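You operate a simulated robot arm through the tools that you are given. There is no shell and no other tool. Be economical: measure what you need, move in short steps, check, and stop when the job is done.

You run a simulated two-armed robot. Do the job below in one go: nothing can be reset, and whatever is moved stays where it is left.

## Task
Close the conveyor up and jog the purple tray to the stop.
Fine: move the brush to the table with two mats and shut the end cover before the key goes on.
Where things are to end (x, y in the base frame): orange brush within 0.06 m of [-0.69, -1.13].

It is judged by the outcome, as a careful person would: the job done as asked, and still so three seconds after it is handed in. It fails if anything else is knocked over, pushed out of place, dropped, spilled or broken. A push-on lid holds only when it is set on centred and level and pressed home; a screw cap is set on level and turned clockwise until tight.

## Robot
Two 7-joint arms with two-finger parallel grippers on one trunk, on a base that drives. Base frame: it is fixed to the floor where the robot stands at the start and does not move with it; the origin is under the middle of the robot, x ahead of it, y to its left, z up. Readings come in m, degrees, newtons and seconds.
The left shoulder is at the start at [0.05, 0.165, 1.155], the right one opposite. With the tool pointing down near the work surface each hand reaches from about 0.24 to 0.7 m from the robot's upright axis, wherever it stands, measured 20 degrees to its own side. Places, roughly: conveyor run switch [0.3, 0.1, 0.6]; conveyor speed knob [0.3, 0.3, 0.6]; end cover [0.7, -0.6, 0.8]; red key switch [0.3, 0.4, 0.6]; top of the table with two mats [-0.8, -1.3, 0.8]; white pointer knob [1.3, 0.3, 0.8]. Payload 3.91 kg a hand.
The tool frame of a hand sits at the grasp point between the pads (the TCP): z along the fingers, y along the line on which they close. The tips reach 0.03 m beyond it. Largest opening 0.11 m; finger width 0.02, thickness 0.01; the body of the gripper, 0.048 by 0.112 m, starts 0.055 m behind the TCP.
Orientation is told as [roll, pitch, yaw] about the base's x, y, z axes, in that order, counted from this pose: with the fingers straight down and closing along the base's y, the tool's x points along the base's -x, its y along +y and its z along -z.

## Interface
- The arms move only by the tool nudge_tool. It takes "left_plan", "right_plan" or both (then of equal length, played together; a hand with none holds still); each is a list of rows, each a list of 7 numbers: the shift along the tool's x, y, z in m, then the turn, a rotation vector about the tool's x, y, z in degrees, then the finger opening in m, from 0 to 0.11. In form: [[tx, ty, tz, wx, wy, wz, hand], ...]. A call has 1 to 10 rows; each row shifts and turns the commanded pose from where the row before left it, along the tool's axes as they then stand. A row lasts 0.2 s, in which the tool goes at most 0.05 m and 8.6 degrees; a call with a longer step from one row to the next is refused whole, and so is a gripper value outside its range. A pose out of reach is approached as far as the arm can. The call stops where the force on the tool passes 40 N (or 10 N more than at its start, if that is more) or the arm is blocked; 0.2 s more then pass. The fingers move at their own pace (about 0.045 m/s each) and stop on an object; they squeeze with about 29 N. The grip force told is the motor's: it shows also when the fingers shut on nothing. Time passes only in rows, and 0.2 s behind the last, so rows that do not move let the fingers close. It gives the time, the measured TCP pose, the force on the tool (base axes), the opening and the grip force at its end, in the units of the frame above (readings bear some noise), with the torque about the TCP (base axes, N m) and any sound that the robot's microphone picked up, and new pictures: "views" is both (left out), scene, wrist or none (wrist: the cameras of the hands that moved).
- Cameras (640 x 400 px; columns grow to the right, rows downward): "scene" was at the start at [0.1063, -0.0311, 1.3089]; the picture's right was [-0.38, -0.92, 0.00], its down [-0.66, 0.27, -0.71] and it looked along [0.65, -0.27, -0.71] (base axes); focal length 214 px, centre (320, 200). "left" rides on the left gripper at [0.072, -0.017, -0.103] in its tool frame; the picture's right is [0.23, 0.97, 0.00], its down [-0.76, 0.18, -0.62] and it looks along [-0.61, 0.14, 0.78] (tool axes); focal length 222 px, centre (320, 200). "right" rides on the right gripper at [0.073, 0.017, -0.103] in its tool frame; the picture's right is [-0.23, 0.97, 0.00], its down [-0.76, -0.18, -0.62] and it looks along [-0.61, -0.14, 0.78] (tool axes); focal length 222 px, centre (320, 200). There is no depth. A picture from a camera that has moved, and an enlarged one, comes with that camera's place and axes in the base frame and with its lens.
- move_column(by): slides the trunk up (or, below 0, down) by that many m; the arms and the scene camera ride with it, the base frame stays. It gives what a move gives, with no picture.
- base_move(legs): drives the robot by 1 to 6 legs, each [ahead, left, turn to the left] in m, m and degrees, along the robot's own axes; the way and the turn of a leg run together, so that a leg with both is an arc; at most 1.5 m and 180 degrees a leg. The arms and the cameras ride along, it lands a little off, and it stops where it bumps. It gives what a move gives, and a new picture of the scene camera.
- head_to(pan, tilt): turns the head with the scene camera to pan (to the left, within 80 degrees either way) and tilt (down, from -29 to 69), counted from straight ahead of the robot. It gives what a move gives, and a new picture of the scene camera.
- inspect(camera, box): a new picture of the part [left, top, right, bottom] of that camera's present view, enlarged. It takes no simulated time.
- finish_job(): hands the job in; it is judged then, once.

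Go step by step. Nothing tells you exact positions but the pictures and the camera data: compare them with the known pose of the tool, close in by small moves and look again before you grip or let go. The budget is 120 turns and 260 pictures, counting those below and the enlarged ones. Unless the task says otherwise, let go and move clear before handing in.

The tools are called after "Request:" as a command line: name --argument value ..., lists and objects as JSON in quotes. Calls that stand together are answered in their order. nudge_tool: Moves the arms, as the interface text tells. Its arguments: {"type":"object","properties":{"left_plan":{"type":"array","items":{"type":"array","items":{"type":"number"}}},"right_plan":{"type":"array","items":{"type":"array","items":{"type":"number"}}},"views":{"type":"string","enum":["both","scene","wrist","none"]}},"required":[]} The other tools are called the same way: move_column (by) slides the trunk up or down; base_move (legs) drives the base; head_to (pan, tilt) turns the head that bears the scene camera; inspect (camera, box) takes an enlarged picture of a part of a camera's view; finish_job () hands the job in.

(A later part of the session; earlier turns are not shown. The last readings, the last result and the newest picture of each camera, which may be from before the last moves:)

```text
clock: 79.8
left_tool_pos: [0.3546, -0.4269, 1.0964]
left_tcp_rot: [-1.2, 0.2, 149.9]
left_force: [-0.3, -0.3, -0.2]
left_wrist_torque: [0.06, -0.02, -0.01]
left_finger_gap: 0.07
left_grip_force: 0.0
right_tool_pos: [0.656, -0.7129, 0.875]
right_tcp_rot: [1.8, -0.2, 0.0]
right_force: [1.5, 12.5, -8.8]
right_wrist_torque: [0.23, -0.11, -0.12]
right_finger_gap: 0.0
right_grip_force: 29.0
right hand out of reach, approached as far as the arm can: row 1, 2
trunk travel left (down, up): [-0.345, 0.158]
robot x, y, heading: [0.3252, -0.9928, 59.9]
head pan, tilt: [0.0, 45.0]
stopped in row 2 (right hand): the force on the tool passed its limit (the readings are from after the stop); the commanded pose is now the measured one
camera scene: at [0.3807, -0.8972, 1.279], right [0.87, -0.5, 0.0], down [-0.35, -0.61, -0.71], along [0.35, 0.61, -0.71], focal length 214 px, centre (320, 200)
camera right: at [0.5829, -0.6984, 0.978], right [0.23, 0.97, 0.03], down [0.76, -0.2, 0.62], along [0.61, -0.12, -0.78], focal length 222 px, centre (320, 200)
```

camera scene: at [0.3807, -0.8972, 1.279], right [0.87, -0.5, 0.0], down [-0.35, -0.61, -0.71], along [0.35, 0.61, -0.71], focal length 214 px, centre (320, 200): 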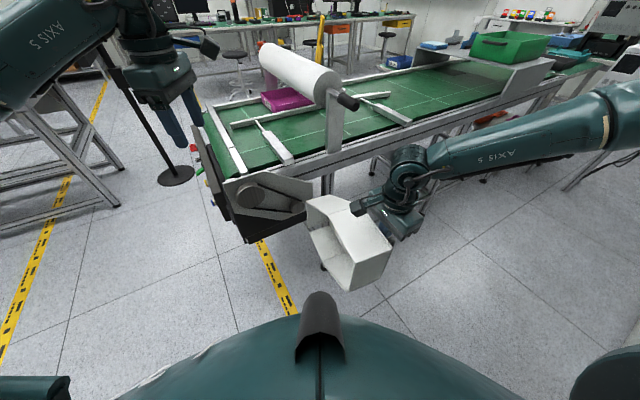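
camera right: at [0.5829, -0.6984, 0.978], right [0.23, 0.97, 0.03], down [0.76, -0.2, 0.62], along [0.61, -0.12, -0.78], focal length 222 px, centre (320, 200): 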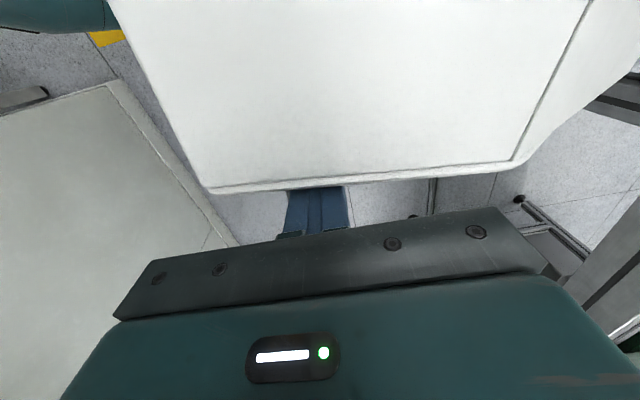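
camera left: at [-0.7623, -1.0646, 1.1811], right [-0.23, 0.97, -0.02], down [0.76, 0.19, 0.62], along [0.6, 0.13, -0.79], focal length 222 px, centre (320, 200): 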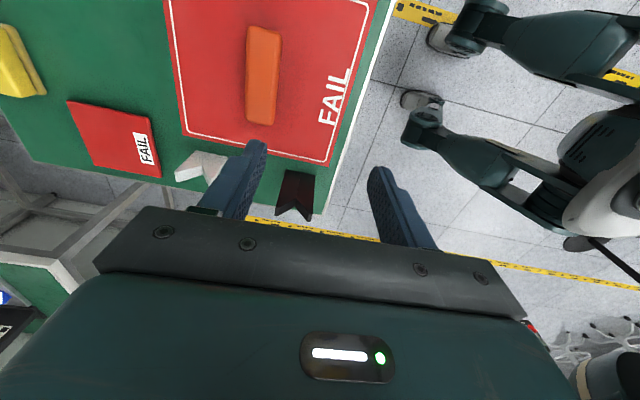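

The arm's inward limit keeps pressing the finger sideways against the handle, so instead I swing the cover by turning the base left, which carries the hand along the needed −x/+y arc.

Request:
base_move --legs '[[0, 0, 15]]'

```text
clock: 81.1
left_tool_pos: [0.2053, -0.438, 1.0967]
left_tcp_rot: [-1.2, 0.1, 165.1]
left_force: [-0.5, 0.7, -0.5]
left_wrist_torque: [-0.02, -0.02, 0.03]
left_finger_gap: 0.0699
left_grip_force: 0.1
right_tool_pos: [0.571, -0.6379, 0.8741]
right_tcp_rot: [1.3, -0.1, 15.2]
right_force: [0.0, 0.3, 0.2]
right_wrist_torque: [-0.04, 0.02, -0.01]
right_finger_gap: 0.0
right_grip_force: 28.8
trunk travel left (down, up): [-0.345, 0.158]
robot x, y, heading: [0.3228, -0.9915, 75.4]
head pan, tilt: [0.0, 45.0]
camera scene: at [0.3533, -0.886, 1.2791], right [0.97, -0.25, 0.0], down [-0.18, -0.68, -0.71], along [0.18, 0.68, -0.71], focal length 214 px, centre (320, 200)
```

scene: 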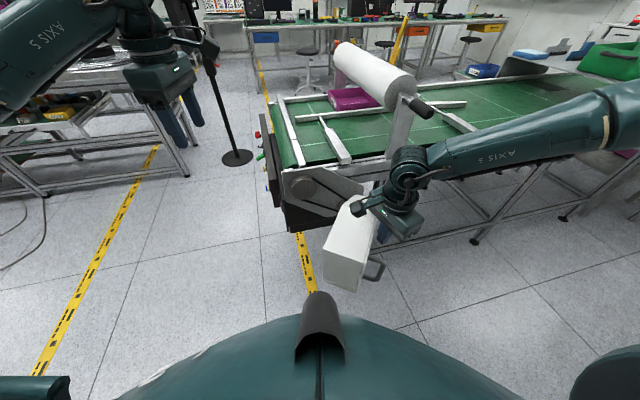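

Works well. Another 20°.

Request:
base_move --legs '[[0, 0, 18]]'

```text
clock: 82.5
left_tool_pos: [0.0423, -0.501, 1.0956]
left_tcp_rot: [-1.2, 0.2, -177.1]
left_force: [0.0, -0.2, -0.4]
left_wrist_torque: [0.0, 0.03, 0.01]
left_finger_gap: 0.0699
left_grip_force: 0.1
right_tool_pos: [0.4506, -0.5803, 0.8741]
right_tcp_rot: [1.3, 0.0, 33.1]
right_force: [0.1, -0.2, 0.5]
right_wrist_torque: [0.0, 0.0, 0.0]
right_finger_gap: 0.0
right_grip_force: 29.1
trunk travel left (down, up): [-0.345, 0.158]
robot x, y, heading: [0.3222, -0.9918, 93.1]
head pan, tilt: [0.0, 45.0]
camera scene: at [0.3193, -0.8826, 1.2791], right [1.0, 0.05, 0.0], down [0.04, -0.71, -0.71], along [-0.04, 0.71, -0.71], focal length 214 px, centre (320, 200)
```

scene: 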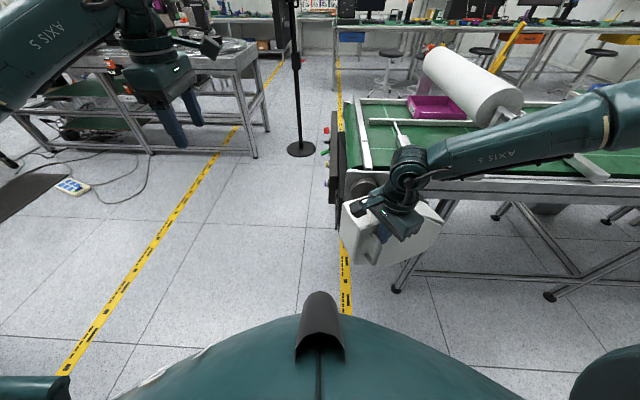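

Nearly shut. Now I push with the arm toward +y in small steps, watching the force.

Request:
nudge_tool --right_plan '[[-0.0082, 0.0126, 0, 0, 0, 0, 0.0], [-0.0082, 0.0126, 0, 0, 0, 0, 0.0], [-0.0082, 0.0126, 0, 0, 0, 0, 0.0], [-0.0082, 0.0126, 0, 0, 0, 0, 0.0]]' --views "both"

Request:
inspect --camera "scene" --box '[310, 140, 470, 280]'

```text
clock: 83.5
left_tool_pos: [0.0418, -0.5013, 1.0966]
left_tcp_rot: [-1.2, 0.2, -177.1]
left_force: [-0.3, 0.2, -0.1]
left_wrist_torque: [-0.01, -0.02, 0.0]
left_finger_gap: 0.0703
left_grip_force: 0.1
right_tool_pos: [0.468, -0.5285, 0.887]
right_tcp_rot: [1.5, 0.0, 33.2]
right_force: [0.4, 0.5, -0.3]
right_wrist_torque: [-0.01, -0.01, 0.03]
right_finger_gap: 0.0
right_grip_force: 29.0
right hand out of reach, approached as far as the arm can: row 1, 2, 3, 4
trunk travel left (down, up): [-0.345, 0.158]
robot x, y, heading: [0.3193, -0.9932, 93.1]
head pan, tilt: [0.0, 45.0]
camera scene: at [0.3196, -0.8825, 1.2791], right [1.0, 0.05, 0.0], down [0.04, -0.71, -0.71], along [-0.04, 0.71, -0.71], focal length 214 px, centre (320, 200)
camera right: at [0.3983, -0.5546, 0.9901], right [-0.34, 0.94, 0.03], down [0.74, 0.25, 0.62], along [0.58, 0.23, -0.79], focal length 222 px, centre (320, 200)
```

scene: 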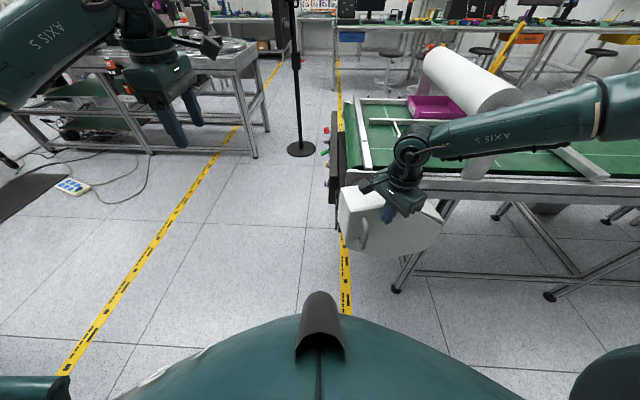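
right: 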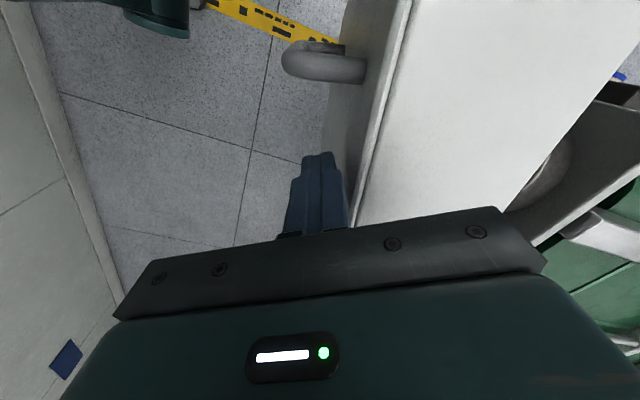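

```text
2.86 times, centred on (390, 210) of scene
camera zoom: at [0.3196, -0.8825, 1.2791], right [1.0, 0.05, 0.0], down [0.04, -0.71, -0.71], along [-0.04, 0.71, -0.71], focal length 613 px, centre (120, 171)
```

zoom: 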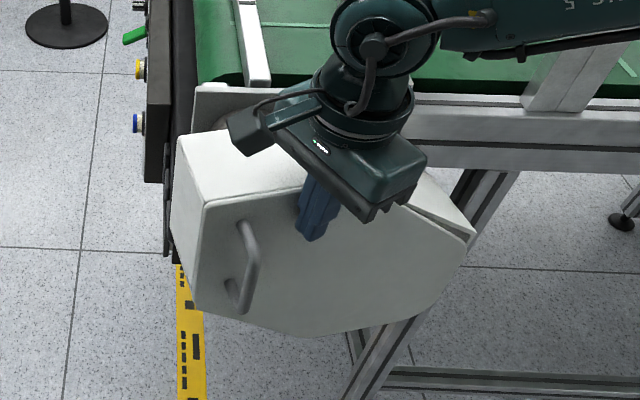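

A small gap is left. I press by driving the base ahead in small steps.

Request:
base_move --legs '[[0.025, 0, 0]]'

Request:
inspect --camera "right" --box '[200, 0, 640, 240]'

```text
clock: 84.3
left_tool_pos: [0.0406, -0.4761, 1.0958]
left_tcp_rot: [-1.0, 0.1, -177.1]
left_force: [-0.2, 0.1, -0.5]
left_wrist_torque: [-0.01, 0.01, 0.0]
left_finger_gap: 0.0703
left_grip_force: 0.1
right_tool_pos: [0.4653, -0.5033, 0.8854]
right_tcp_rot: [1.4, 0.0, 33.2]
right_force: [-0.1, 0.4, 0.3]
right_wrist_torque: [0.01, 0.01, 0.0]
right_finger_gap: 0.0001
right_grip_force: 28.4
trunk travel left (down, up): [-0.345, 0.158]
robot x, y, heading: [0.3259, -0.971, 93.1]
head pan, tilt: [0.0, 45.0]
camera scene: at [0.3182, -0.8567, 1.279], right [1.0, 0.05, 0.0], down [0.04, -0.71, -0.71], along [-0.04, 0.71, -0.71], focal length 214 px, centre (320, 200)
```

scene: 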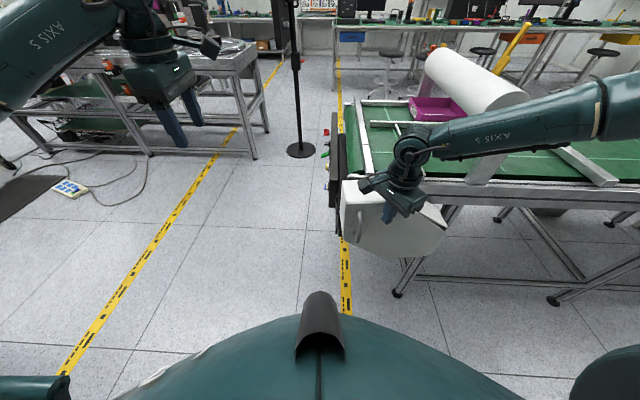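

```text
1.45 times, centred on (420, 120) of right
camera zoom: at [0.3969, -0.5292, 0.9897], right [-0.34, 0.94, 0.02], down [0.74, 0.25, 0.62], along [0.58, 0.23, -0.79], focal length 323 px, centre (174, 316)
```

zoom: 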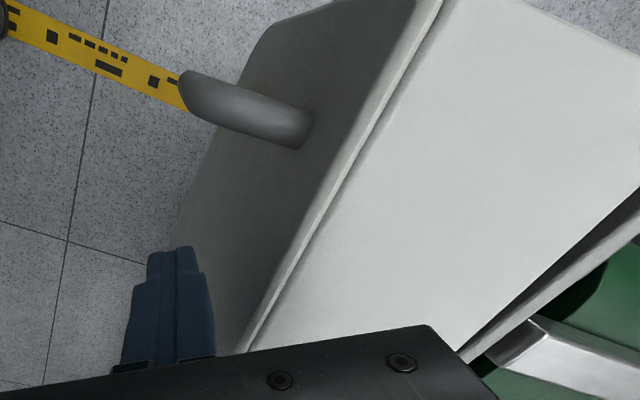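

Request:
base_move --legs '[[0.02, 0, 0]]'

Request:
inspect --camera "right" --box '[200, 0, 640, 240]'

```text
clock: 85.1
left_tool_pos: [0.0389, -0.457, 1.096]
left_tcp_rot: [-1.1, 0.2, -177.1]
left_force: [0.0, -0.1, 0.1]
left_wrist_torque: [-0.04, 0.02, -0.01]
left_finger_gap: 0.0701
left_grip_force: 0.1
right_tool_pos: [0.4646, -0.4846, 0.8866]
right_tcp_rot: [1.4, 0.0, 33.1]
right_force: [1.6, 0.0, 0.1]
right_wrist_torque: [0.0, -0.01, -0.01]
right_finger_gap: 0.0
right_grip_force: 29.1
trunk travel left (down, up): [-0.345, 0.158]
robot x, y, heading: [0.3228, -0.949, 92.9]
head pan, tilt: [0.0, 45.0]
camera scene: at [0.3172, -0.8372, 1.279], right [1.0, 0.05, 0.0], down [0.04, -0.71, -0.71], along [-0.04, 0.71, -0.71], focal length 214 px, centre (320, 200)
```

scene: 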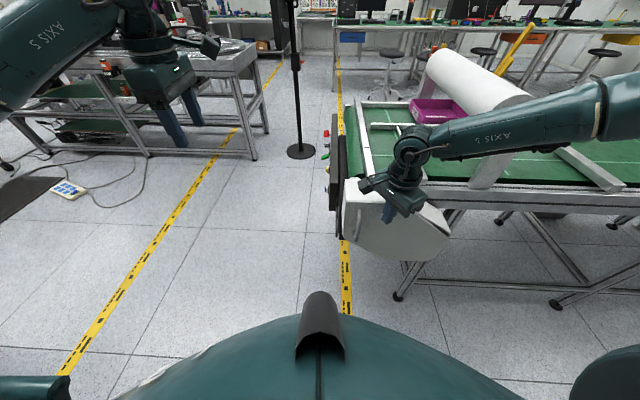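

```text
1.45 times, centred on (420, 120) of right
camera zoom: at [0.3959, -0.5097, 0.9897], right [-0.34, 0.94, 0.02], down [0.74, 0.25, 0.62], along [0.58, 0.23, -0.79], focal length 323 px, centre (174, 316)
```

zoom: 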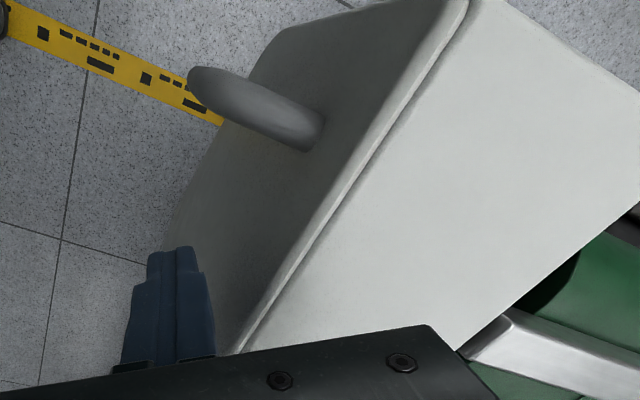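

Request:
base_move --legs '[[0.015, 0, 0]]'

Request:
inspect --camera "right" --box '[200, 0, 640, 240]'

Request:
inspect --camera "scene" --box '[310, 140, 470, 280]'

```text
clock: 85.9
left_tool_pos: [0.038, -0.4443, 1.098]
left_tcp_rot: [-1.3, 0.3, -177.0]
left_force: [-0.4, 0.1, -0.3]
left_wrist_torque: [0.0, -0.03, -0.01]
left_finger_gap: 0.0701
left_grip_force: 0.0
right_tool_pos: [0.463, -0.4728, 0.8865]
right_tcp_rot: [1.2, -0.1, 33.2]
right_force: [0.2, -27.3, -0.1]
right_wrist_torque: [0.09, 0.0, -0.05]
right_finger_gap: 0.0001
right_grip_force: 28.9
trunk travel left (down, up): [-0.345, 0.158]
robot x, y, heading: [0.3222, -0.9346, 92.9]
head pan, tilt: [0.0, 45.0]
camera scene: at [0.3164, -0.826, 1.2793], right [1.0, 0.05, 0.0], down [0.04, -0.7, -0.71], along [-0.04, 0.71, -0.71], focal length 214 px, centre (320, 200)
```

scene: 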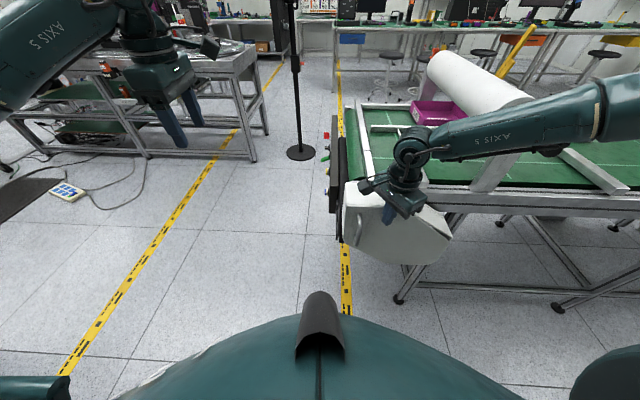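

```text
1.45 times, centred on (420, 120) of right
camera zoom: at [0.3949, -0.4995, 0.9898], right [-0.34, 0.94, 0.02], down [0.74, 0.26, 0.62], along [0.58, 0.23, -0.79], focal length 323 px, centre (174, 316)
```

zoom: 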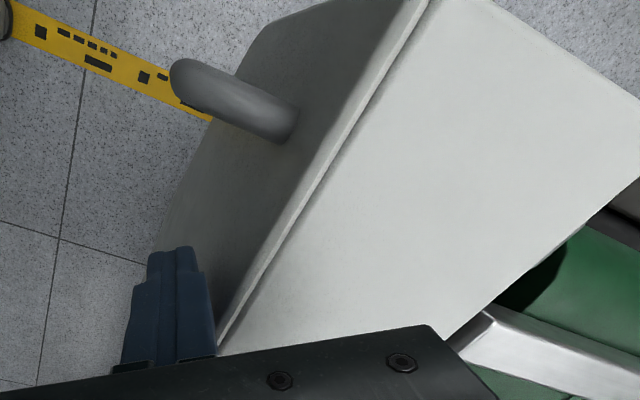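

```text
2.86 times, centred on (390, 210) of scene
camera zoom: at [0.3164, -0.826, 1.2793], right [1.0, 0.05, 0.0], down [0.04, -0.7, -0.71], along [-0.04, 0.71, -0.71], focal length 613 px, centre (120, 171)
```

zoom: 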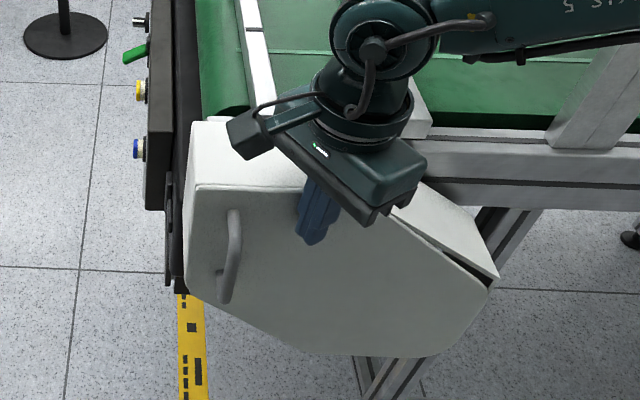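

The cover bears on the plate now (27 N). I give one firmer push to be sure it is home, then back off and check whether it stays shut.

Request:
nudge_tool --right_plan '[[-0.0027, 0.0042, 0, 0, 0, 0, 0.0], [-0.0027, 0.0042, 0, 0, 0, 0, 0.0]]' --views "none"

Request:
base_move --legs '[[-0.15, 0, 0]]'

Request:
inspect --camera "scene" --box '[310, 120, 470, 260]'

Request:
inspect --camera "right" --box '[200, 0, 640, 240]'

```text
clock: 86.6
left_tool_pos: [0.0389, -0.4435, 1.0963]
left_tcp_rot: [-1.3, 0.2, -177.1]
left_force: [0.0, -0.3, 0.5]
left_wrist_torque: [0.0, 0.0, 0.0]
left_finger_gap: 0.0698
left_grip_force: 0.0
right_tool_pos: [0.4638, -0.4749, 0.8859]
right_tcp_rot: [0.1, 0.9, 33.7]
right_force: [-2.1, -9.6, 2.8]
right_wrist_torque: [0.09, 0.0, 0.06]
right_finger_gap: 0.0002
right_grip_force: 29.2
right hand out of reach, approached as far as the arm can: row 2
trunk travel left (down, up): [-0.345, 0.158]
robot x, y, heading: [0.3224, -0.9334, 93.0]
head pan, tilt: [0.0, 45.0]
stopped in row 2 (right hand): the force on the tool passed its limit (the readings are from after the stop); the commanded pose is now the measured one
```

```text
clock: 88.0
left_tool_pos: [0.0483, -0.5923, 1.0954]
left_tcp_rot: [-1.3, 0.2, -177.2]
left_force: [-0.6, 0.4, 0.4]
left_wrist_torque: [0.02, -0.03, -0.01]
left_finger_gap: 0.0701
left_grip_force: 0.1
right_tool_pos: [0.4724, -0.6218, 0.8849]
right_tcp_rot: [0.2, 0.7, 33.5]
right_force: [-0.3, 0.3, 0.2]
right_wrist_torque: [-0.01, 0.02, -0.02]
right_finger_gap: 0.0
right_grip_force: 28.9
trunk travel left (down, up): [-0.345, 0.158]
robot x, y, heading: [0.3329, -1.0831, 92.8]
head pan, tilt: [0.0, 45.0]
camera scene: at [0.3242, -0.9742, 1.2792], right [1.0, 0.05, 0.0], down [0.04, -0.71, -0.71], along [-0.04, 0.71, -0.71], focal length 214 px, centre (320, 200)
```

scene: 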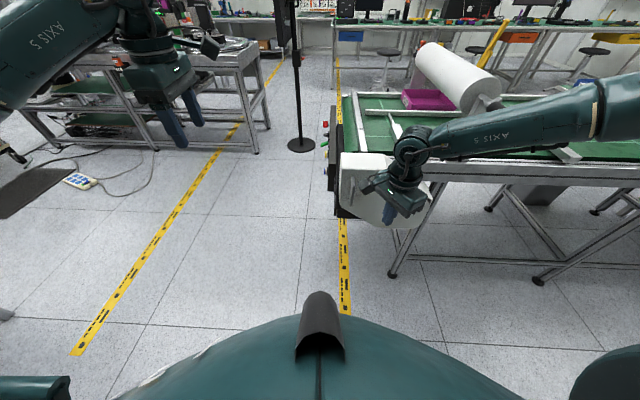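

```text
2.86 times, centred on (390, 190) of scene
camera zoom: at [0.3242, -0.9742, 1.2792], right [1.0, 0.05, 0.0], down [0.04, -0.71, -0.71], along [-0.04, 0.71, -0.71], focal length 613 px, centre (120, 229)
```

zoom: 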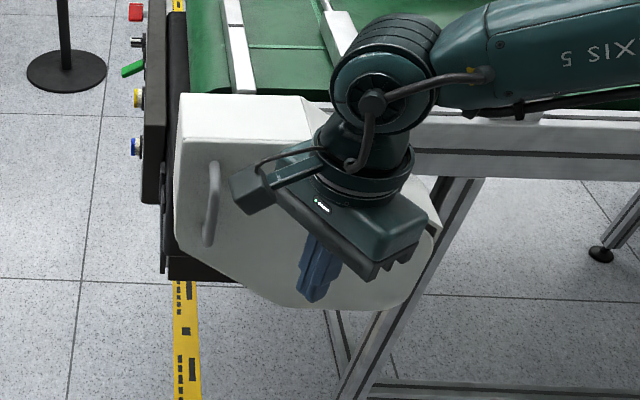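

```text
1.45 times, centred on (420, 120) of right
camera zoom: at [0.405, -0.6462, 0.9891], right [-0.35, 0.94, 0.0], down [0.74, 0.27, 0.61], along [0.57, 0.21, -0.79], focal length 323 px, centre (174, 316)
```

zoom: 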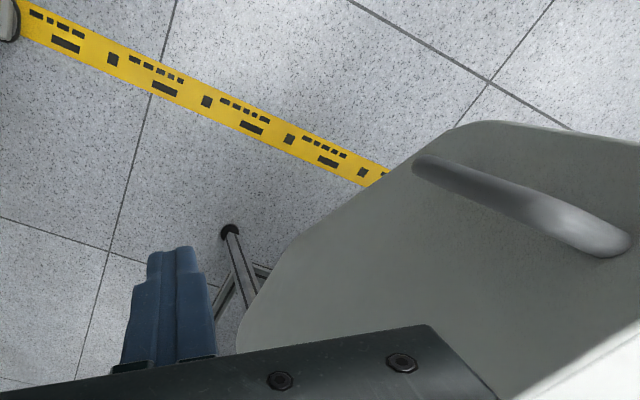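

The cover stays shut. I raise the right hand and trunk, and drive round to the control panel on the near side.

Request:
nudge_tool --right_plan '[[0, 0, -0.045, 0, 0, 0, 0.0], [0, 0, -0.045, 0, 0, 0, 0.0], [0, 0, -0.045, 0, 0, 0, 0.0], [0, 0, -0.045, 0, 0, 0, 0.0]]' --views "none"

Request:
base_move --legs '[[0.28, 0.35, 0], [0, 0, -93], [-0.3, 0, 0], [0, 0.85, 0]]'

```text
clock: 89.0
left_tool_pos: [0.0483, -0.5924, 1.0959]
left_tcp_rot: [-1.1, 0.2, -177.2]
left_force: [0.7, 0.9, -0.3]
left_wrist_torque: [-0.01, 0.03, -0.02]
left_finger_gap: 0.0703
left_grip_force: 0.1
right_tool_pos: [0.4763, -0.6232, 1.0655]
right_tcp_rot: [0.3, 0.8, 33.6]
right_force: [0.2, -0.4, -0.1]
right_wrist_torque: [-0.02, 0.0, 0.01]
right_finger_gap: 0.0003
right_grip_force: 29.1
trunk travel left (down, up): [-0.345, 0.158]
robot x, y, heading: [0.3257, -1.0864, 93.3]
head pan, tilt: [0.0, 45.0]
```

```text
clock: 96.8
left_tool_pos: [0.3166, -0.57, 1.0948]
left_tcp_rot: [-1.2, 0.2, 87.0]
left_force: [0.2, -0.3, -0.3]
left_wrist_torque: [-0.04, 0.05, -0.03]
left_finger_gap: 0.0701
left_grip_force: 0.0
right_tool_pos: [0.2454, -0.9936, 1.0652]
right_tcp_rot: [0.2, 0.6, -62.4]
right_force: [0.6, 0.0, -0.3]
right_wrist_torque: [-0.04, 0.0, -0.01]
right_finger_gap: 0.0
right_grip_force: 28.8
trunk travel left (down, up): [-0.345, 0.158]
robot x, y, heading: [-0.2003, -0.8022, -2.9]
head pan, tilt: [0.0, 45.0]
stopped in leg 3: the robot was blocked; the commanded pose is now the measured one
camera scene: at [-0.0874, -0.8059, 1.2791], right [-0.04, -1.0, 0.0], down [-0.71, 0.03, -0.71], along [0.71, -0.03, -0.71], focal length 214 px, centre (320, 200)
```

scene: 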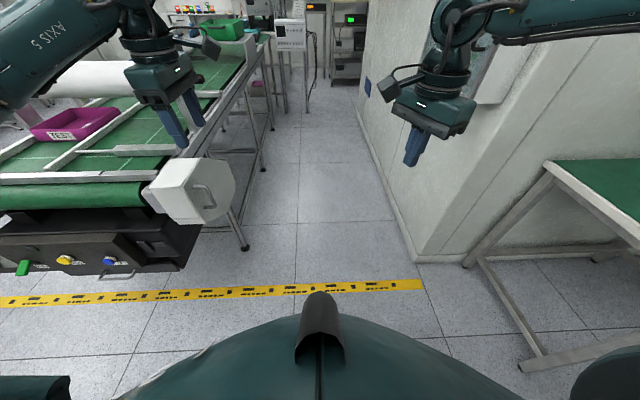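

Backing was blocked at x=−0.20, probably by the corner of the mat table. I move off it forward and left, then look back to check it.

Request:
base_move --legs '[[0.08, 0, 0], [0, 0.6, 0], [-0.3, 0.1, 3]]'

Request:
head_to --pan -80 --tilt 40

```text
clock: 102.6
left_tool_pos: [0.1175, 0.1577, 1.0955]
left_tcp_rot: [-1.3, 0.3, 89.6]
left_force: [0.3, -0.4, -0.2]
left_wrist_torque: [0.01, -0.02, 0.0]
left_finger_gap: 0.07
left_grip_force: 0.1
right_tool_pos: [0.0642, -0.2676, 1.0643]
right_tcp_rot: [0.4, 0.8, -59.6]
right_force: [0.6, 0.4, 0.2]
right_wrist_torque: [0.0, 0.0, -0.04]
right_finger_gap: 0.0
right_grip_force: 28.6
trunk travel left (down, up): [-0.345, 0.158]
robot x, y, heading: [-0.3874, -0.0968, 0.2]
head pan, tilt: [0.0, 45.0]
camera scene: at [-0.276, -0.0957, 1.2792], right [0.0, -1.0, 0.0], down [-0.71, 0.0, -0.71], along [0.71, 0.0, -0.71], focal length 214 px, centre (320, 200)
```

scene: 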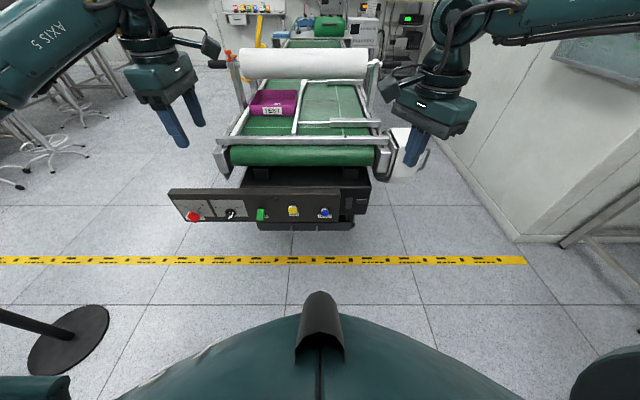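

```text
clock: 104.1
left_tool_pos: [0.1174, 0.1569, 1.0958]
left_tcp_rot: [-1.2, 0.2, 89.6]
left_force: [0.3, -0.1, 0.7]
left_wrist_torque: [0.0, -0.02, -0.01]
left_finger_gap: 0.0703
left_grip_force: 0.1
right_tool_pos: [0.0642, -0.2686, 1.0647]
right_tcp_rot: [0.3, 0.8, -59.6]
right_force: [0.0, 0.1, 0.6]
right_wrist_torque: [0.01, 0.03, -0.02]
right_finger_gap: 0.0003
right_grip_force: 29.1
trunk travel left (down, up): [-0.345, 0.158]
robot x, y, heading: [-0.3866, -0.1002, 0.0]
head pan, tilt: [-80.0, 40.0]
camera scene: at [-0.342, -0.1795, 1.2864], right [-0.98, -0.17, 0.0], down [-0.11, 0.63, -0.77], along [0.13, -0.75, -0.64], focal length 214 px, centre (320, 200)
```

scene: 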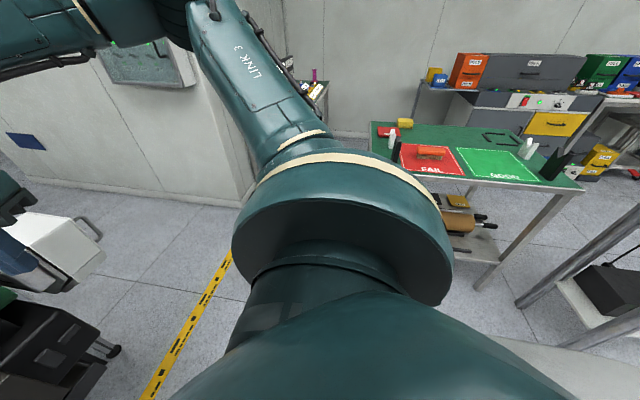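

The brush and table are undisturbed, and the cover is still shut. Now I zoom on the panel.

Request:
head_to --pan 5 --tilt 40

Request:
inspect --camera "scene" --box '[160, 165, 280, 240]'

Request:
inspect --camera "scene" --box '[240, 165, 360, 240]'

```text
clock: 105.7
left_tool_pos: [0.118, 0.1575, 1.0955]
left_tcp_rot: [-1.3, 0.2, 89.6]
left_force: [-0.2, -0.1, -0.2]
left_wrist_torque: [0.01, -0.03, 0.04]
left_finger_gap: 0.0699
left_grip_force: 0.0
right_tool_pos: [0.0652, -0.2686, 1.0637]
right_tcp_rot: [0.3, 0.8, -59.7]
right_force: [0.7, -0.6, 0.0]
right_wrist_torque: [0.01, 0.0, 0.02]
right_finger_gap: 0.0
right_grip_force: 29.2
trunk travel left (down, up): [-0.345, 0.158]
robot x, y, heading: [-0.3921, -0.0949, -0.3]
head pan, tilt: [5.0, 40.0]
camera scene: at [-0.2721, -0.0885, 1.2864], right [0.09, -1.0, 0.0], down [-0.64, -0.06, -0.77], along [0.76, 0.07, -0.64], focal length 214 px, centre (320, 200)
```

scene: 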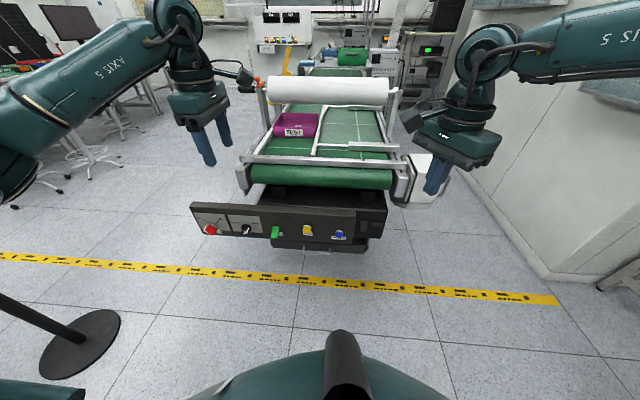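

```text
5.33 times, centred on (220, 202) of scene
camera zoom: at [-0.2721, -0.0885, 1.2864], right [0.09, -1.0, 0.0], down [-0.64, -0.06, -0.77], along [0.76, 0.07, -0.64], focal length 1144 px, centre (853, 187)
```

zoom: 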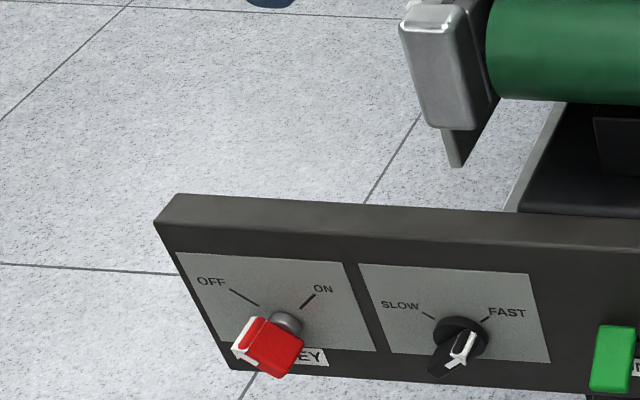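

```text
5.33 times, centred on (300, 202) of scene
camera zoom: at [-0.2721, -0.0885, 1.2864], right [0.09, -1.0, 0.0], down [-0.64, -0.06, -0.77], along [0.76, 0.07, -0.64], focal length 1144 px, centre (427, 187)
```

zoom: 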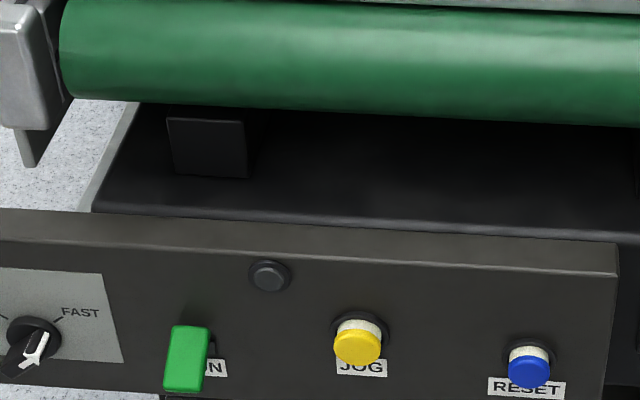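

The key's white stripe is toward OFF; the speed pointer is at FAST. The controls face me (−x) at roughly x≈0.25, z≈0.65, so I point the left hand forward: first yaw to 0, then pitch up, and lower the trunk.

Request:
nudge_tool --left_plan '[[0, 0, 0, 0, 0, 8.5, 0.07], [0, 0, 0, 0, 0, 8.5, 0.07], [0, 0, 0, 0, 0, 8.5, 0.07], [0, 0, 0, 0, 0, 8.5, 0.07], [0, 0, 0, 0, 0, 8.5, 0.07], [0, 0, 0, 0, 0, 8.5, 0.07], [0, 0, 0, 0, 0, 8.5, 0.07], [0, 0, 0, 0, 0, 8.5, 0.07], [0, 0, 0, 0, 0, 8.5, 0.07], [0, 0, 0, 0, 0, 8.5, 0.07]]' --views "none"

Request:
nudge_tool --left_plan '[[0, 0, 0, 0, -8.5, 0, 0.07], [0, 0, 0, 0, -8.5, 0, 0.07], [0, 0, 0, 0, -8.5, 0, 0.07], [0, 0, 0, 0, -8.5, 0, 0.07], [0, 0, 0, 0, -8.5, 0, 0.07], [0, 0, 0, 0, -8.5, 0, 0.07], [0, 0, 0, 0, -8.5, 0, 0.07], [0, 0, 0, 0, -8.5, 0, 0.07], [0, 0, 0, 0, -8.5, 0, 0.07], [0, 0, 0, 0, -8.5, 0, 0.07]]' --views "both"

```text
clock: 107.9
left_tool_pos: [0.1184, 0.1585, 1.0967]
left_tcp_rot: [-0.3, -1.2, 4.5]
left_force: [0.6, 0.4, 0.8]
left_wrist_torque: [-0.03, 0.04, 0.01]
left_finger_gap: 0.0698
left_grip_force: 0.1
right_tool_pos: [0.0655, -0.2676, 1.0647]
right_tcp_rot: [0.3, 0.9, -59.6]
right_force: [-0.1, -0.7, 0.4]
right_wrist_torque: [0.04, 0.0, 0.0]
right_finger_gap: 0.0
right_grip_force: 28.9
trunk travel left (down, up): [-0.345, 0.158]
robot x, y, heading: [-0.3858, -0.0951, -0.1]
head pan, tilt: [5.0, 40.0]
```

```text
clock: 110.1
left_tool_pos: [0.1179, 0.1463, 1.1072]
left_tcp_rot: [1.0, -77.9, 1.6]
left_force: [-0.4, 0.2, -0.5]
left_wrist_torque: [0.05, 0.01, -0.03]
left_finger_gap: 0.0701
left_grip_force: 0.0
left hand out of reach, approached as far as the arm can: row 9, 10
right_tool_pos: [0.0633, -0.2679, 1.0637]
right_tcp_rot: [0.3, 0.8, -59.6]
right_force: [-0.8, -0.3, 0.9]
right_wrist_torque: [-0.07, -0.02, 0.01]
right_finger_gap: 0.0
right_grip_force: 28.9
trunk travel left (down, up): [-0.345, 0.158]
robot x, y, heading: [-0.3888, -0.0929, -0.1]
head pan, tilt: [5.0, 40.0]
camera scene: at [-0.2721, -0.088, 1.2863], right [0.09, -1.0, 0.0], down [-0.64, -0.06, -0.77], along [0.76, 0.07, -0.64], focal length 214 px, centre (320, 200)
camera left: at [0.0019, 0.1232, 1.0564], right [-0.09, 0.97, -0.22], down [-0.46, 0.15, 0.88], along [0.88, 0.18, 0.43], focal length 222 px, centre (320, 200)
```

scene: 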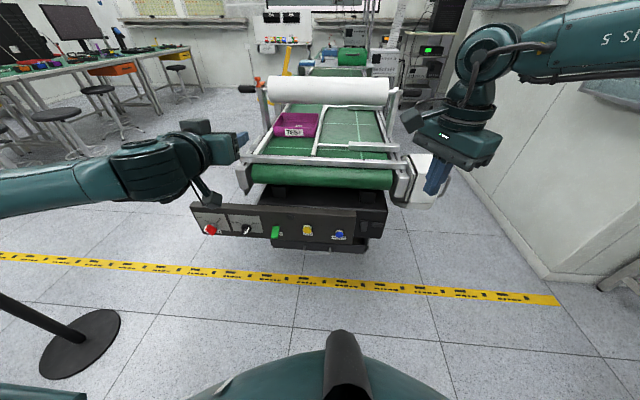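
left: 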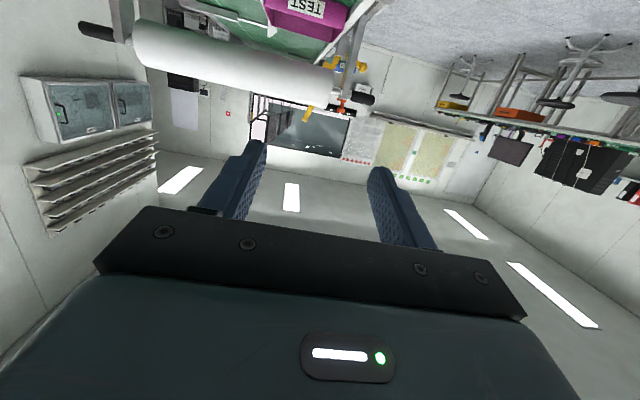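

The hand points forward (12° below horizontal). I lower the trunk and shift left so the hand lines up with the key.

Request:
move_column --by -0.34

Request:
base_move --legs '[[-0.05, 0.2, 0]]'

Request:
inspect --camera "left" --box '[0, 0, 640, 400]'

```text
clock: 113.4
left_tool_pos: [0.1171, 0.1444, 0.7647]
left_tcp_rot: [1.5, -77.6, 1.3]
left_force: [0.5, 0.8, 0.7]
left_wrist_torque: [-0.01, -0.03, 0.02]
left_finger_gap: 0.0702
left_grip_force: 0.0
right_tool_pos: [0.0645, -0.268, 0.725]
right_tcp_rot: [0.4, 0.9, -59.6]
right_force: [-0.4, 0.2, 0.0]
right_wrist_torque: [-0.01, 0.01, 0.02]
right_finger_gap: 0.0
right_grip_force: 29.3
trunk travel left (down, up): [-0.005, 0.498]
robot x, y, heading: [-0.3889, -0.0949, 0.5]
head pan, tilt: [5.0, 40.0]
```

```text
clock: 115.0
left_tool_pos: [0.0694, 0.3447, 0.7652]
left_tcp_rot: [1.6, -77.6, 1.2]
left_force: [0.4, 0.1, -0.5]
left_wrist_torque: [-0.02, 0.02, 0.0]
left_finger_gap: 0.0699
left_grip_force: 0.0
right_tool_pos: [0.0156, -0.0686, 0.7244]
right_tcp_rot: [0.3, 0.8, -59.8]
right_force: [-0.6, -0.4, 0.4]
right_wrist_torque: [-0.02, 0.03, 0.01]
right_finger_gap: 0.0002
right_grip_force: 28.9
trunk travel left (down, up): [-0.005, 0.498]
robot x, y, heading: [-0.4322, 0.1044, 0.0]
head pan, tilt: [5.0, 40.0]
camera scene: at [-0.3211, 0.1118, 0.9464], right [0.09, -1.0, 0.0], down [-0.64, -0.05, -0.77], along [0.76, 0.07, -0.64], focal length 214 px, centre (320, 200)
```

scene: 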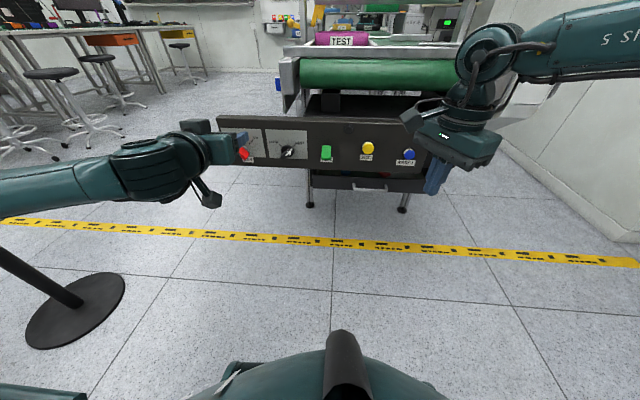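

```text
1.00 times, centred on (320, 200) of left
camera zoom: at [-0.0466, 0.3227, 0.7164], right [-0.09, 0.97, -0.22], down [-0.45, 0.15, 0.88], along [0.89, 0.18, 0.43], focal length 222 px, centre (320, 200)
```

zoom: 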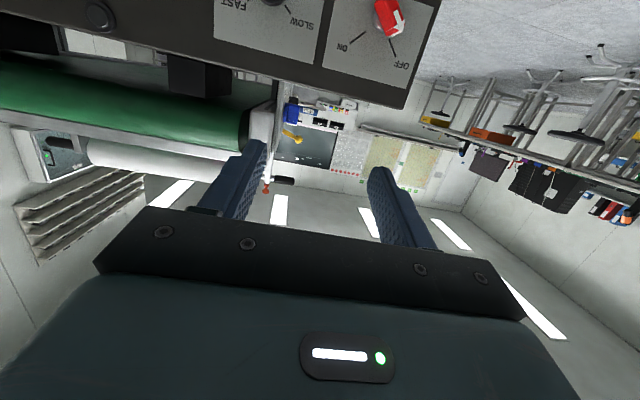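

Triangulating: the key is at about (0.305, 0.426, 0.61). I zoom in on the key from both cameras.

Request:
inspect --camera "left" --box '[200, 0, 450, 110]'

Request:
inspect --camera "scene" --box '[210, 105, 340, 180]'

Request:
inspect --camera "scene" --box '[310, 120, 440, 195]'

```text
2.56 times, centred on (325, 55) of left
camera zoom: at [-0.0466, 0.3227, 0.7164], right [-0.09, 0.97, -0.22], down [-0.45, 0.15, 0.88], along [0.89, 0.18, 0.43], focal length 569 px, centre (307, 571)
```

zoom: 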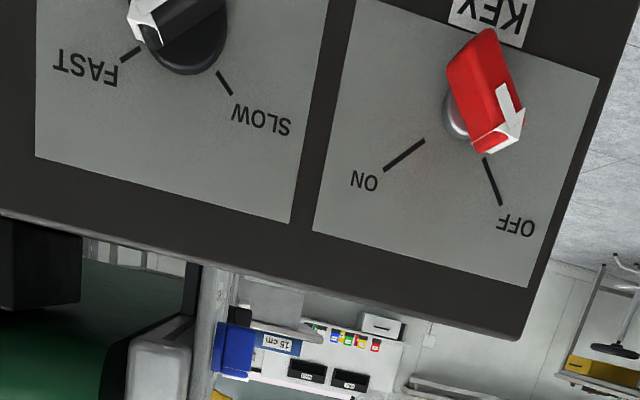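

```text
4.92 times, centred on (275, 142) of scene
camera zoom: at [-0.3211, 0.1118, 0.9464], right [0.09, -1.0, 0.0], down [-0.64, -0.05, -0.77], along [0.76, 0.07, -0.64], focal length 1056 px, centre (542, 483)
```

zoom: 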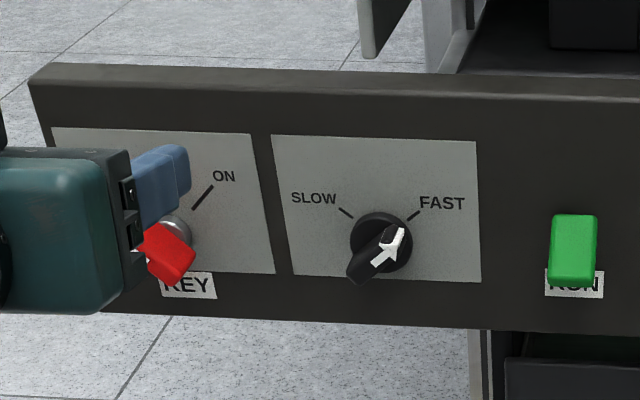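

```text
4.92 times, centred on (375, 158) of scene
camera zoom: at [-0.3211, 0.1118, 0.9464], right [0.09, -1.0, 0.0], down [-0.64, -0.05, -0.77], along [0.76, 0.07, -0.64], focal length 1056 px, centre (49, 409)
```

zoom: 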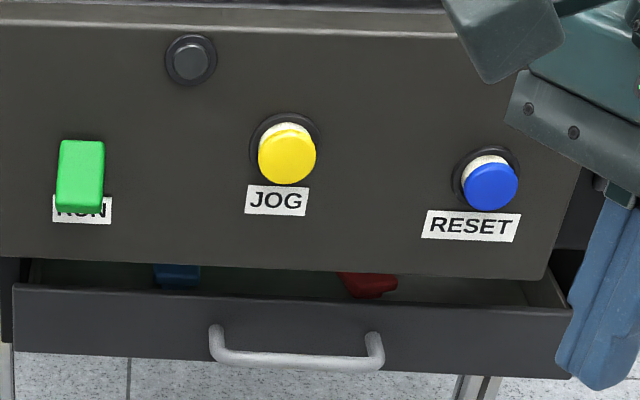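

The key bow is an elongated bar pointing to OFF (up-left); turning to ON is 90° clockwise. I shift left 0.1 m, lower the hand to the key's height while levelling it, and roll it −45° to match the bow.

Request:
base_move --legs '[[0, 0.1, 0]]'

Request:
nudge_tool --left_plan '[[0.04, 0, 0, 0, 0, 0, 0.06], [0.04, 0, 0, 0, 0, 0, 0.06], [0.04, 0, 0, 0, 0, 0, 0.06], [0, -0.01, 0.03, 0, -4, 0, 0.06], [0, 0, 0.02, 0, -4, 0, 0.06], [0, 0, 0.02, 0, -4, 0, 0.06]]' --views "both"

```text
clock: 116.2
left_tool_pos: [0.0701, 0.441, 0.7659]
left_tcp_rot: [1.4, -77.7, 1.1]
left_force: [-0.2, 0.3, 0.4]
left_wrist_torque: [0.0, 0.01, 0.0]
left_finger_gap: 0.0699
left_grip_force: 0.2
right_tool_pos: [0.0153, 0.029, 0.7235]
right_tcp_rot: [0.4, 0.8, -59.9]
right_force: [0.2, -0.8, -0.4]
right_wrist_torque: [0.0, -0.01, 0.0]
right_finger_gap: 0.0001
right_grip_force: 28.7
trunk travel left (down, up): [-0.005, 0.498]
robot x, y, heading: [-0.4358, 0.2016, -0.1]
head pan, tilt: [5.0, 40.0]
camera scene: at [-0.3208, 0.2101, 0.9464], right [0.08, -1.0, 0.0], down [-0.64, -0.05, -0.77], along [0.76, 0.06, -0.64], focal length 214 px, centre (320, 200)
```

scene: 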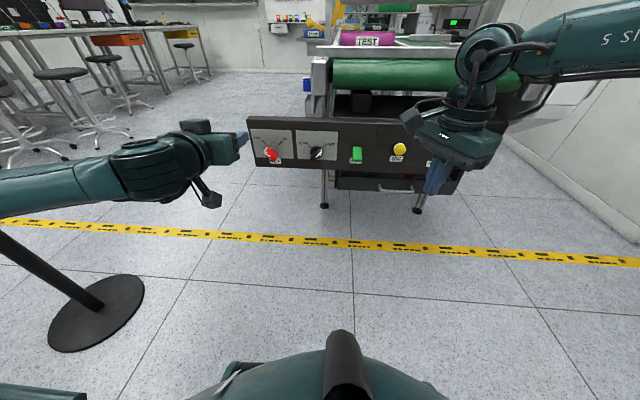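

```text
clock: 117.6
left_tool_pos: [0.0791, 0.4468, 0.7731]
left_tcp_rot: [1.7, -79.6, 1.5]
left_force: [-0.4, 0.4, 0.2]
left_wrist_torque: [0.01, 0.01, -0.05]
left_finger_gap: 0.06
left_grip_force: 0.1
left hand out of reach, approached as far as the arm can: row 1, 2, 3, 4, 5, 6
right_tool_pos: [0.016, 0.0295, 0.7236]
right_tcp_rot: [0.3, 0.8, -59.9]
right_force: [-0.1, 0.1, -0.4]
right_wrist_torque: [-0.01, -0.02, 0.0]
right_finger_gap: 0.0
right_grip_force: 29.1
trunk travel left (down, up): [-0.005, 0.498]
robot x, y, heading: [-0.435, 0.2023, 0.1]
head pan, tilt: [5.0, 40.0]
camera scene: at [-0.3208, 0.2102, 0.9464], right [0.08, -1.0, 0.0], down [-0.64, -0.05, -0.77], along [0.76, 0.06, -0.64], focal length 214 px, centre (320, 200)
camera left: at [-0.0347, 0.4249, 0.7193], right [-0.09, 0.97, -0.22], down [-0.48, 0.15, 0.86], along [0.87, 0.19, 0.46], focal length 222 px, centre (320, 200)
```

scene: 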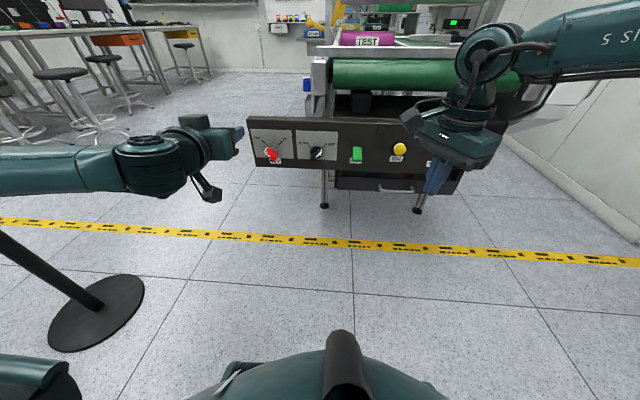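
left: 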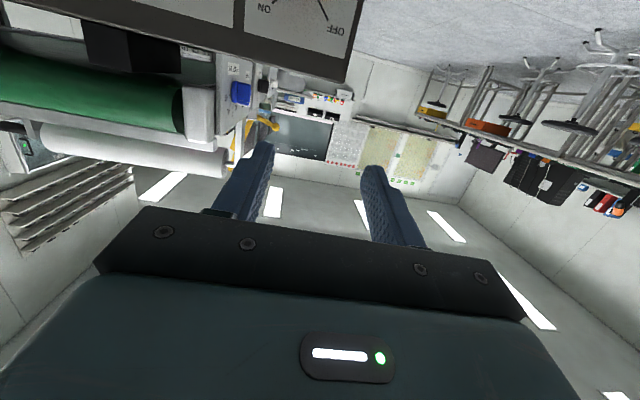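

The wrist is at a limit with the hand so near the body. I test extending the hand forward (it is above the panel level) and see if that frees it.

Request:
nudge_tool --left_plan '[[0, 0, 0.04, 0, 0, 0, 0.06], [0, 0, 0.04, 0, 0, 0, 0.06], [0, 0, 0.03, 0, 0, 0, 0.06]]' --views "none"

Request:
nudge_tool --left_plan '[[0.03, 0, 0, 0, 0, 0, 0.06], [0.03, 0, 0, 0, 0, 0, 0.06]]' --views "scene"

```text
clock: 118.4
left_tool_pos: [0.1888, 0.4763, 0.763]
left_tcp_rot: [1.5, -79.0, 1.5]
left_force: [-0.5, -0.5, -0.2]
left_wrist_torque: [-0.03, -0.04, 0.01]
left_finger_gap: 0.0601
left_grip_force: 0.1
left hand out of reach, approached as far as the arm can: row 1, 2
right_tool_pos: [0.0148, 0.0291, 0.7252]
right_tcp_rot: [0.3, 0.8, -59.9]
right_force: [0.5, 0.0, 1.4]
right_wrist_torque: [0.02, 0.01, -0.02]
right_finger_gap: 0.0
right_grip_force: 28.7
trunk travel left (down, up): [-0.005, 0.498]
robot x, y, heading: [-0.4351, 0.2031, -0.3]
head pan, tilt: [5.0, 40.0]
```

```text
clock: 119.0
left_tool_pos: [0.1869, 0.4747, 0.7644]
left_tcp_rot: [1.6, -79.1, 1.6]
left_force: [0.2, 0.3, -0.1]
left_wrist_torque: [0.01, -0.02, 0.01]
left_finger_gap: 0.0599
left_grip_force: 0.1
left hand out of reach, approached as far as the arm can: row 1, 2
right_tool_pos: [0.0158, 0.0292, 0.724]
right_tcp_rot: [0.3, 0.8, -59.9]
right_force: [0.1, -0.6, 0.0]
right_wrist_torque: [0.01, 0.03, -0.01]
right_finger_gap: 0.0
right_grip_force: 29.1
trunk travel left (down, up): [-0.005, 0.498]
robot x, y, heading: [-0.4329, 0.2041, -0.4]
head pan, tilt: [5.0, 40.0]
camera scene: at [-0.3208, 0.2102, 0.9464], right [0.08, -1.0, 0.0], down [-0.64, -0.05, -0.77], along [0.76, 0.06, -0.64], focal length 214 px, centre (320, 200)
```

scene: 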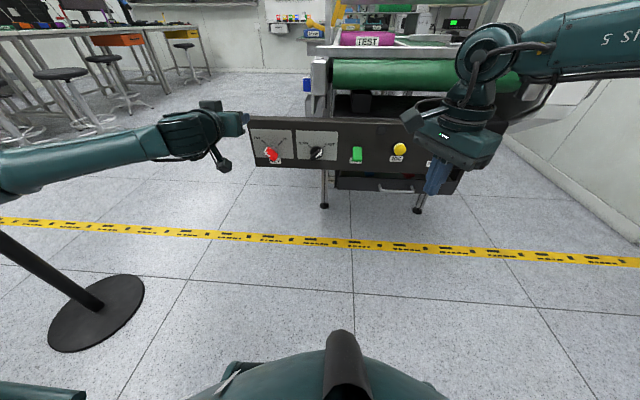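

Request:
nudge_tool --left_plan '[[0, 0, 0, 0, 0, -8.5, 0.06], [0, 0, 0, 0, 0, -8.5, 0.06], [0, 0, 0, 0, 0, -8.5, 0.06], [0, 0, 0, 0, 0, -8.5, 0.06], [0, 0, 0, 0, 0, -8.5, 0.06], [0, 0, 0, 0, 0, -2.5, 0.06]]' --views "none"

Request:
nudge_tool --left_plan '[[0.025, 0.025, 0, 0, 0, 0, 0.06], [0.025, 0.025, 0, 0, 0, 0, 0.06]]' --views "scene"

```text
clock: 120.4
left_tool_pos: [0.189, 0.4743, 0.766]
left_tcp_rot: [-74.9, -44.3, 82.5]
left_force: [-0.2, -0.1, 0.0]
left_wrist_torque: [-0.01, -0.01, 0.02]
left_finger_gap: 0.0597
left_grip_force: 0.1
right_tool_pos: [0.0154, 0.0288, 0.7246]
right_tcp_rot: [0.3, 0.8, -59.9]
right_force: [0.5, -0.8, 0.2]
right_wrist_torque: [0.0, 0.04, 0.0]
right_finger_gap: 0.0002
right_grip_force: 28.7
trunk travel left (down, up): [-0.005, 0.498]
robot x, y, heading: [-0.4373, 0.205, -0.1]
head pan, tilt: [5.0, 40.0]
```

```text
clock: 121.0
left_tool_pos: [0.1889, 0.4753, 0.7653]
left_tcp_rot: [-74.9, -44.3, 82.5]
left_force: [-0.3, -0.2, -0.7]
left_wrist_torque: [0.02, -0.03, -0.01]
left_finger_gap: 0.06
left_grip_force: 0.1
left hand out of reach, approached as far as the arm can: row 1, 2
right_tool_pos: [0.015, 0.0278, 0.7247]
right_tcp_rot: [0.4, 0.8, -59.9]
right_force: [0.6, 0.1, -0.1]
right_wrist_torque: [0.01, 0.01, -0.01]
right_finger_gap: 0.0
right_grip_force: 29.2
trunk travel left (down, up): [-0.005, 0.498]
robot x, y, heading: [-0.4358, 0.2024, 0.0]
head pan, tilt: [5.0, 40.0]
camera scene: at [-0.3208, 0.2102, 0.9464], right [0.08, -1.0, 0.0], down [-0.64, -0.05, -0.77], along [0.76, 0.06, -0.64], focal length 214 px, centre (320, 200)
```

scene: 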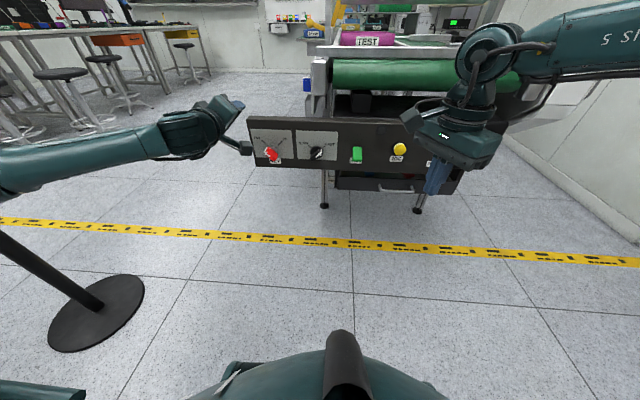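

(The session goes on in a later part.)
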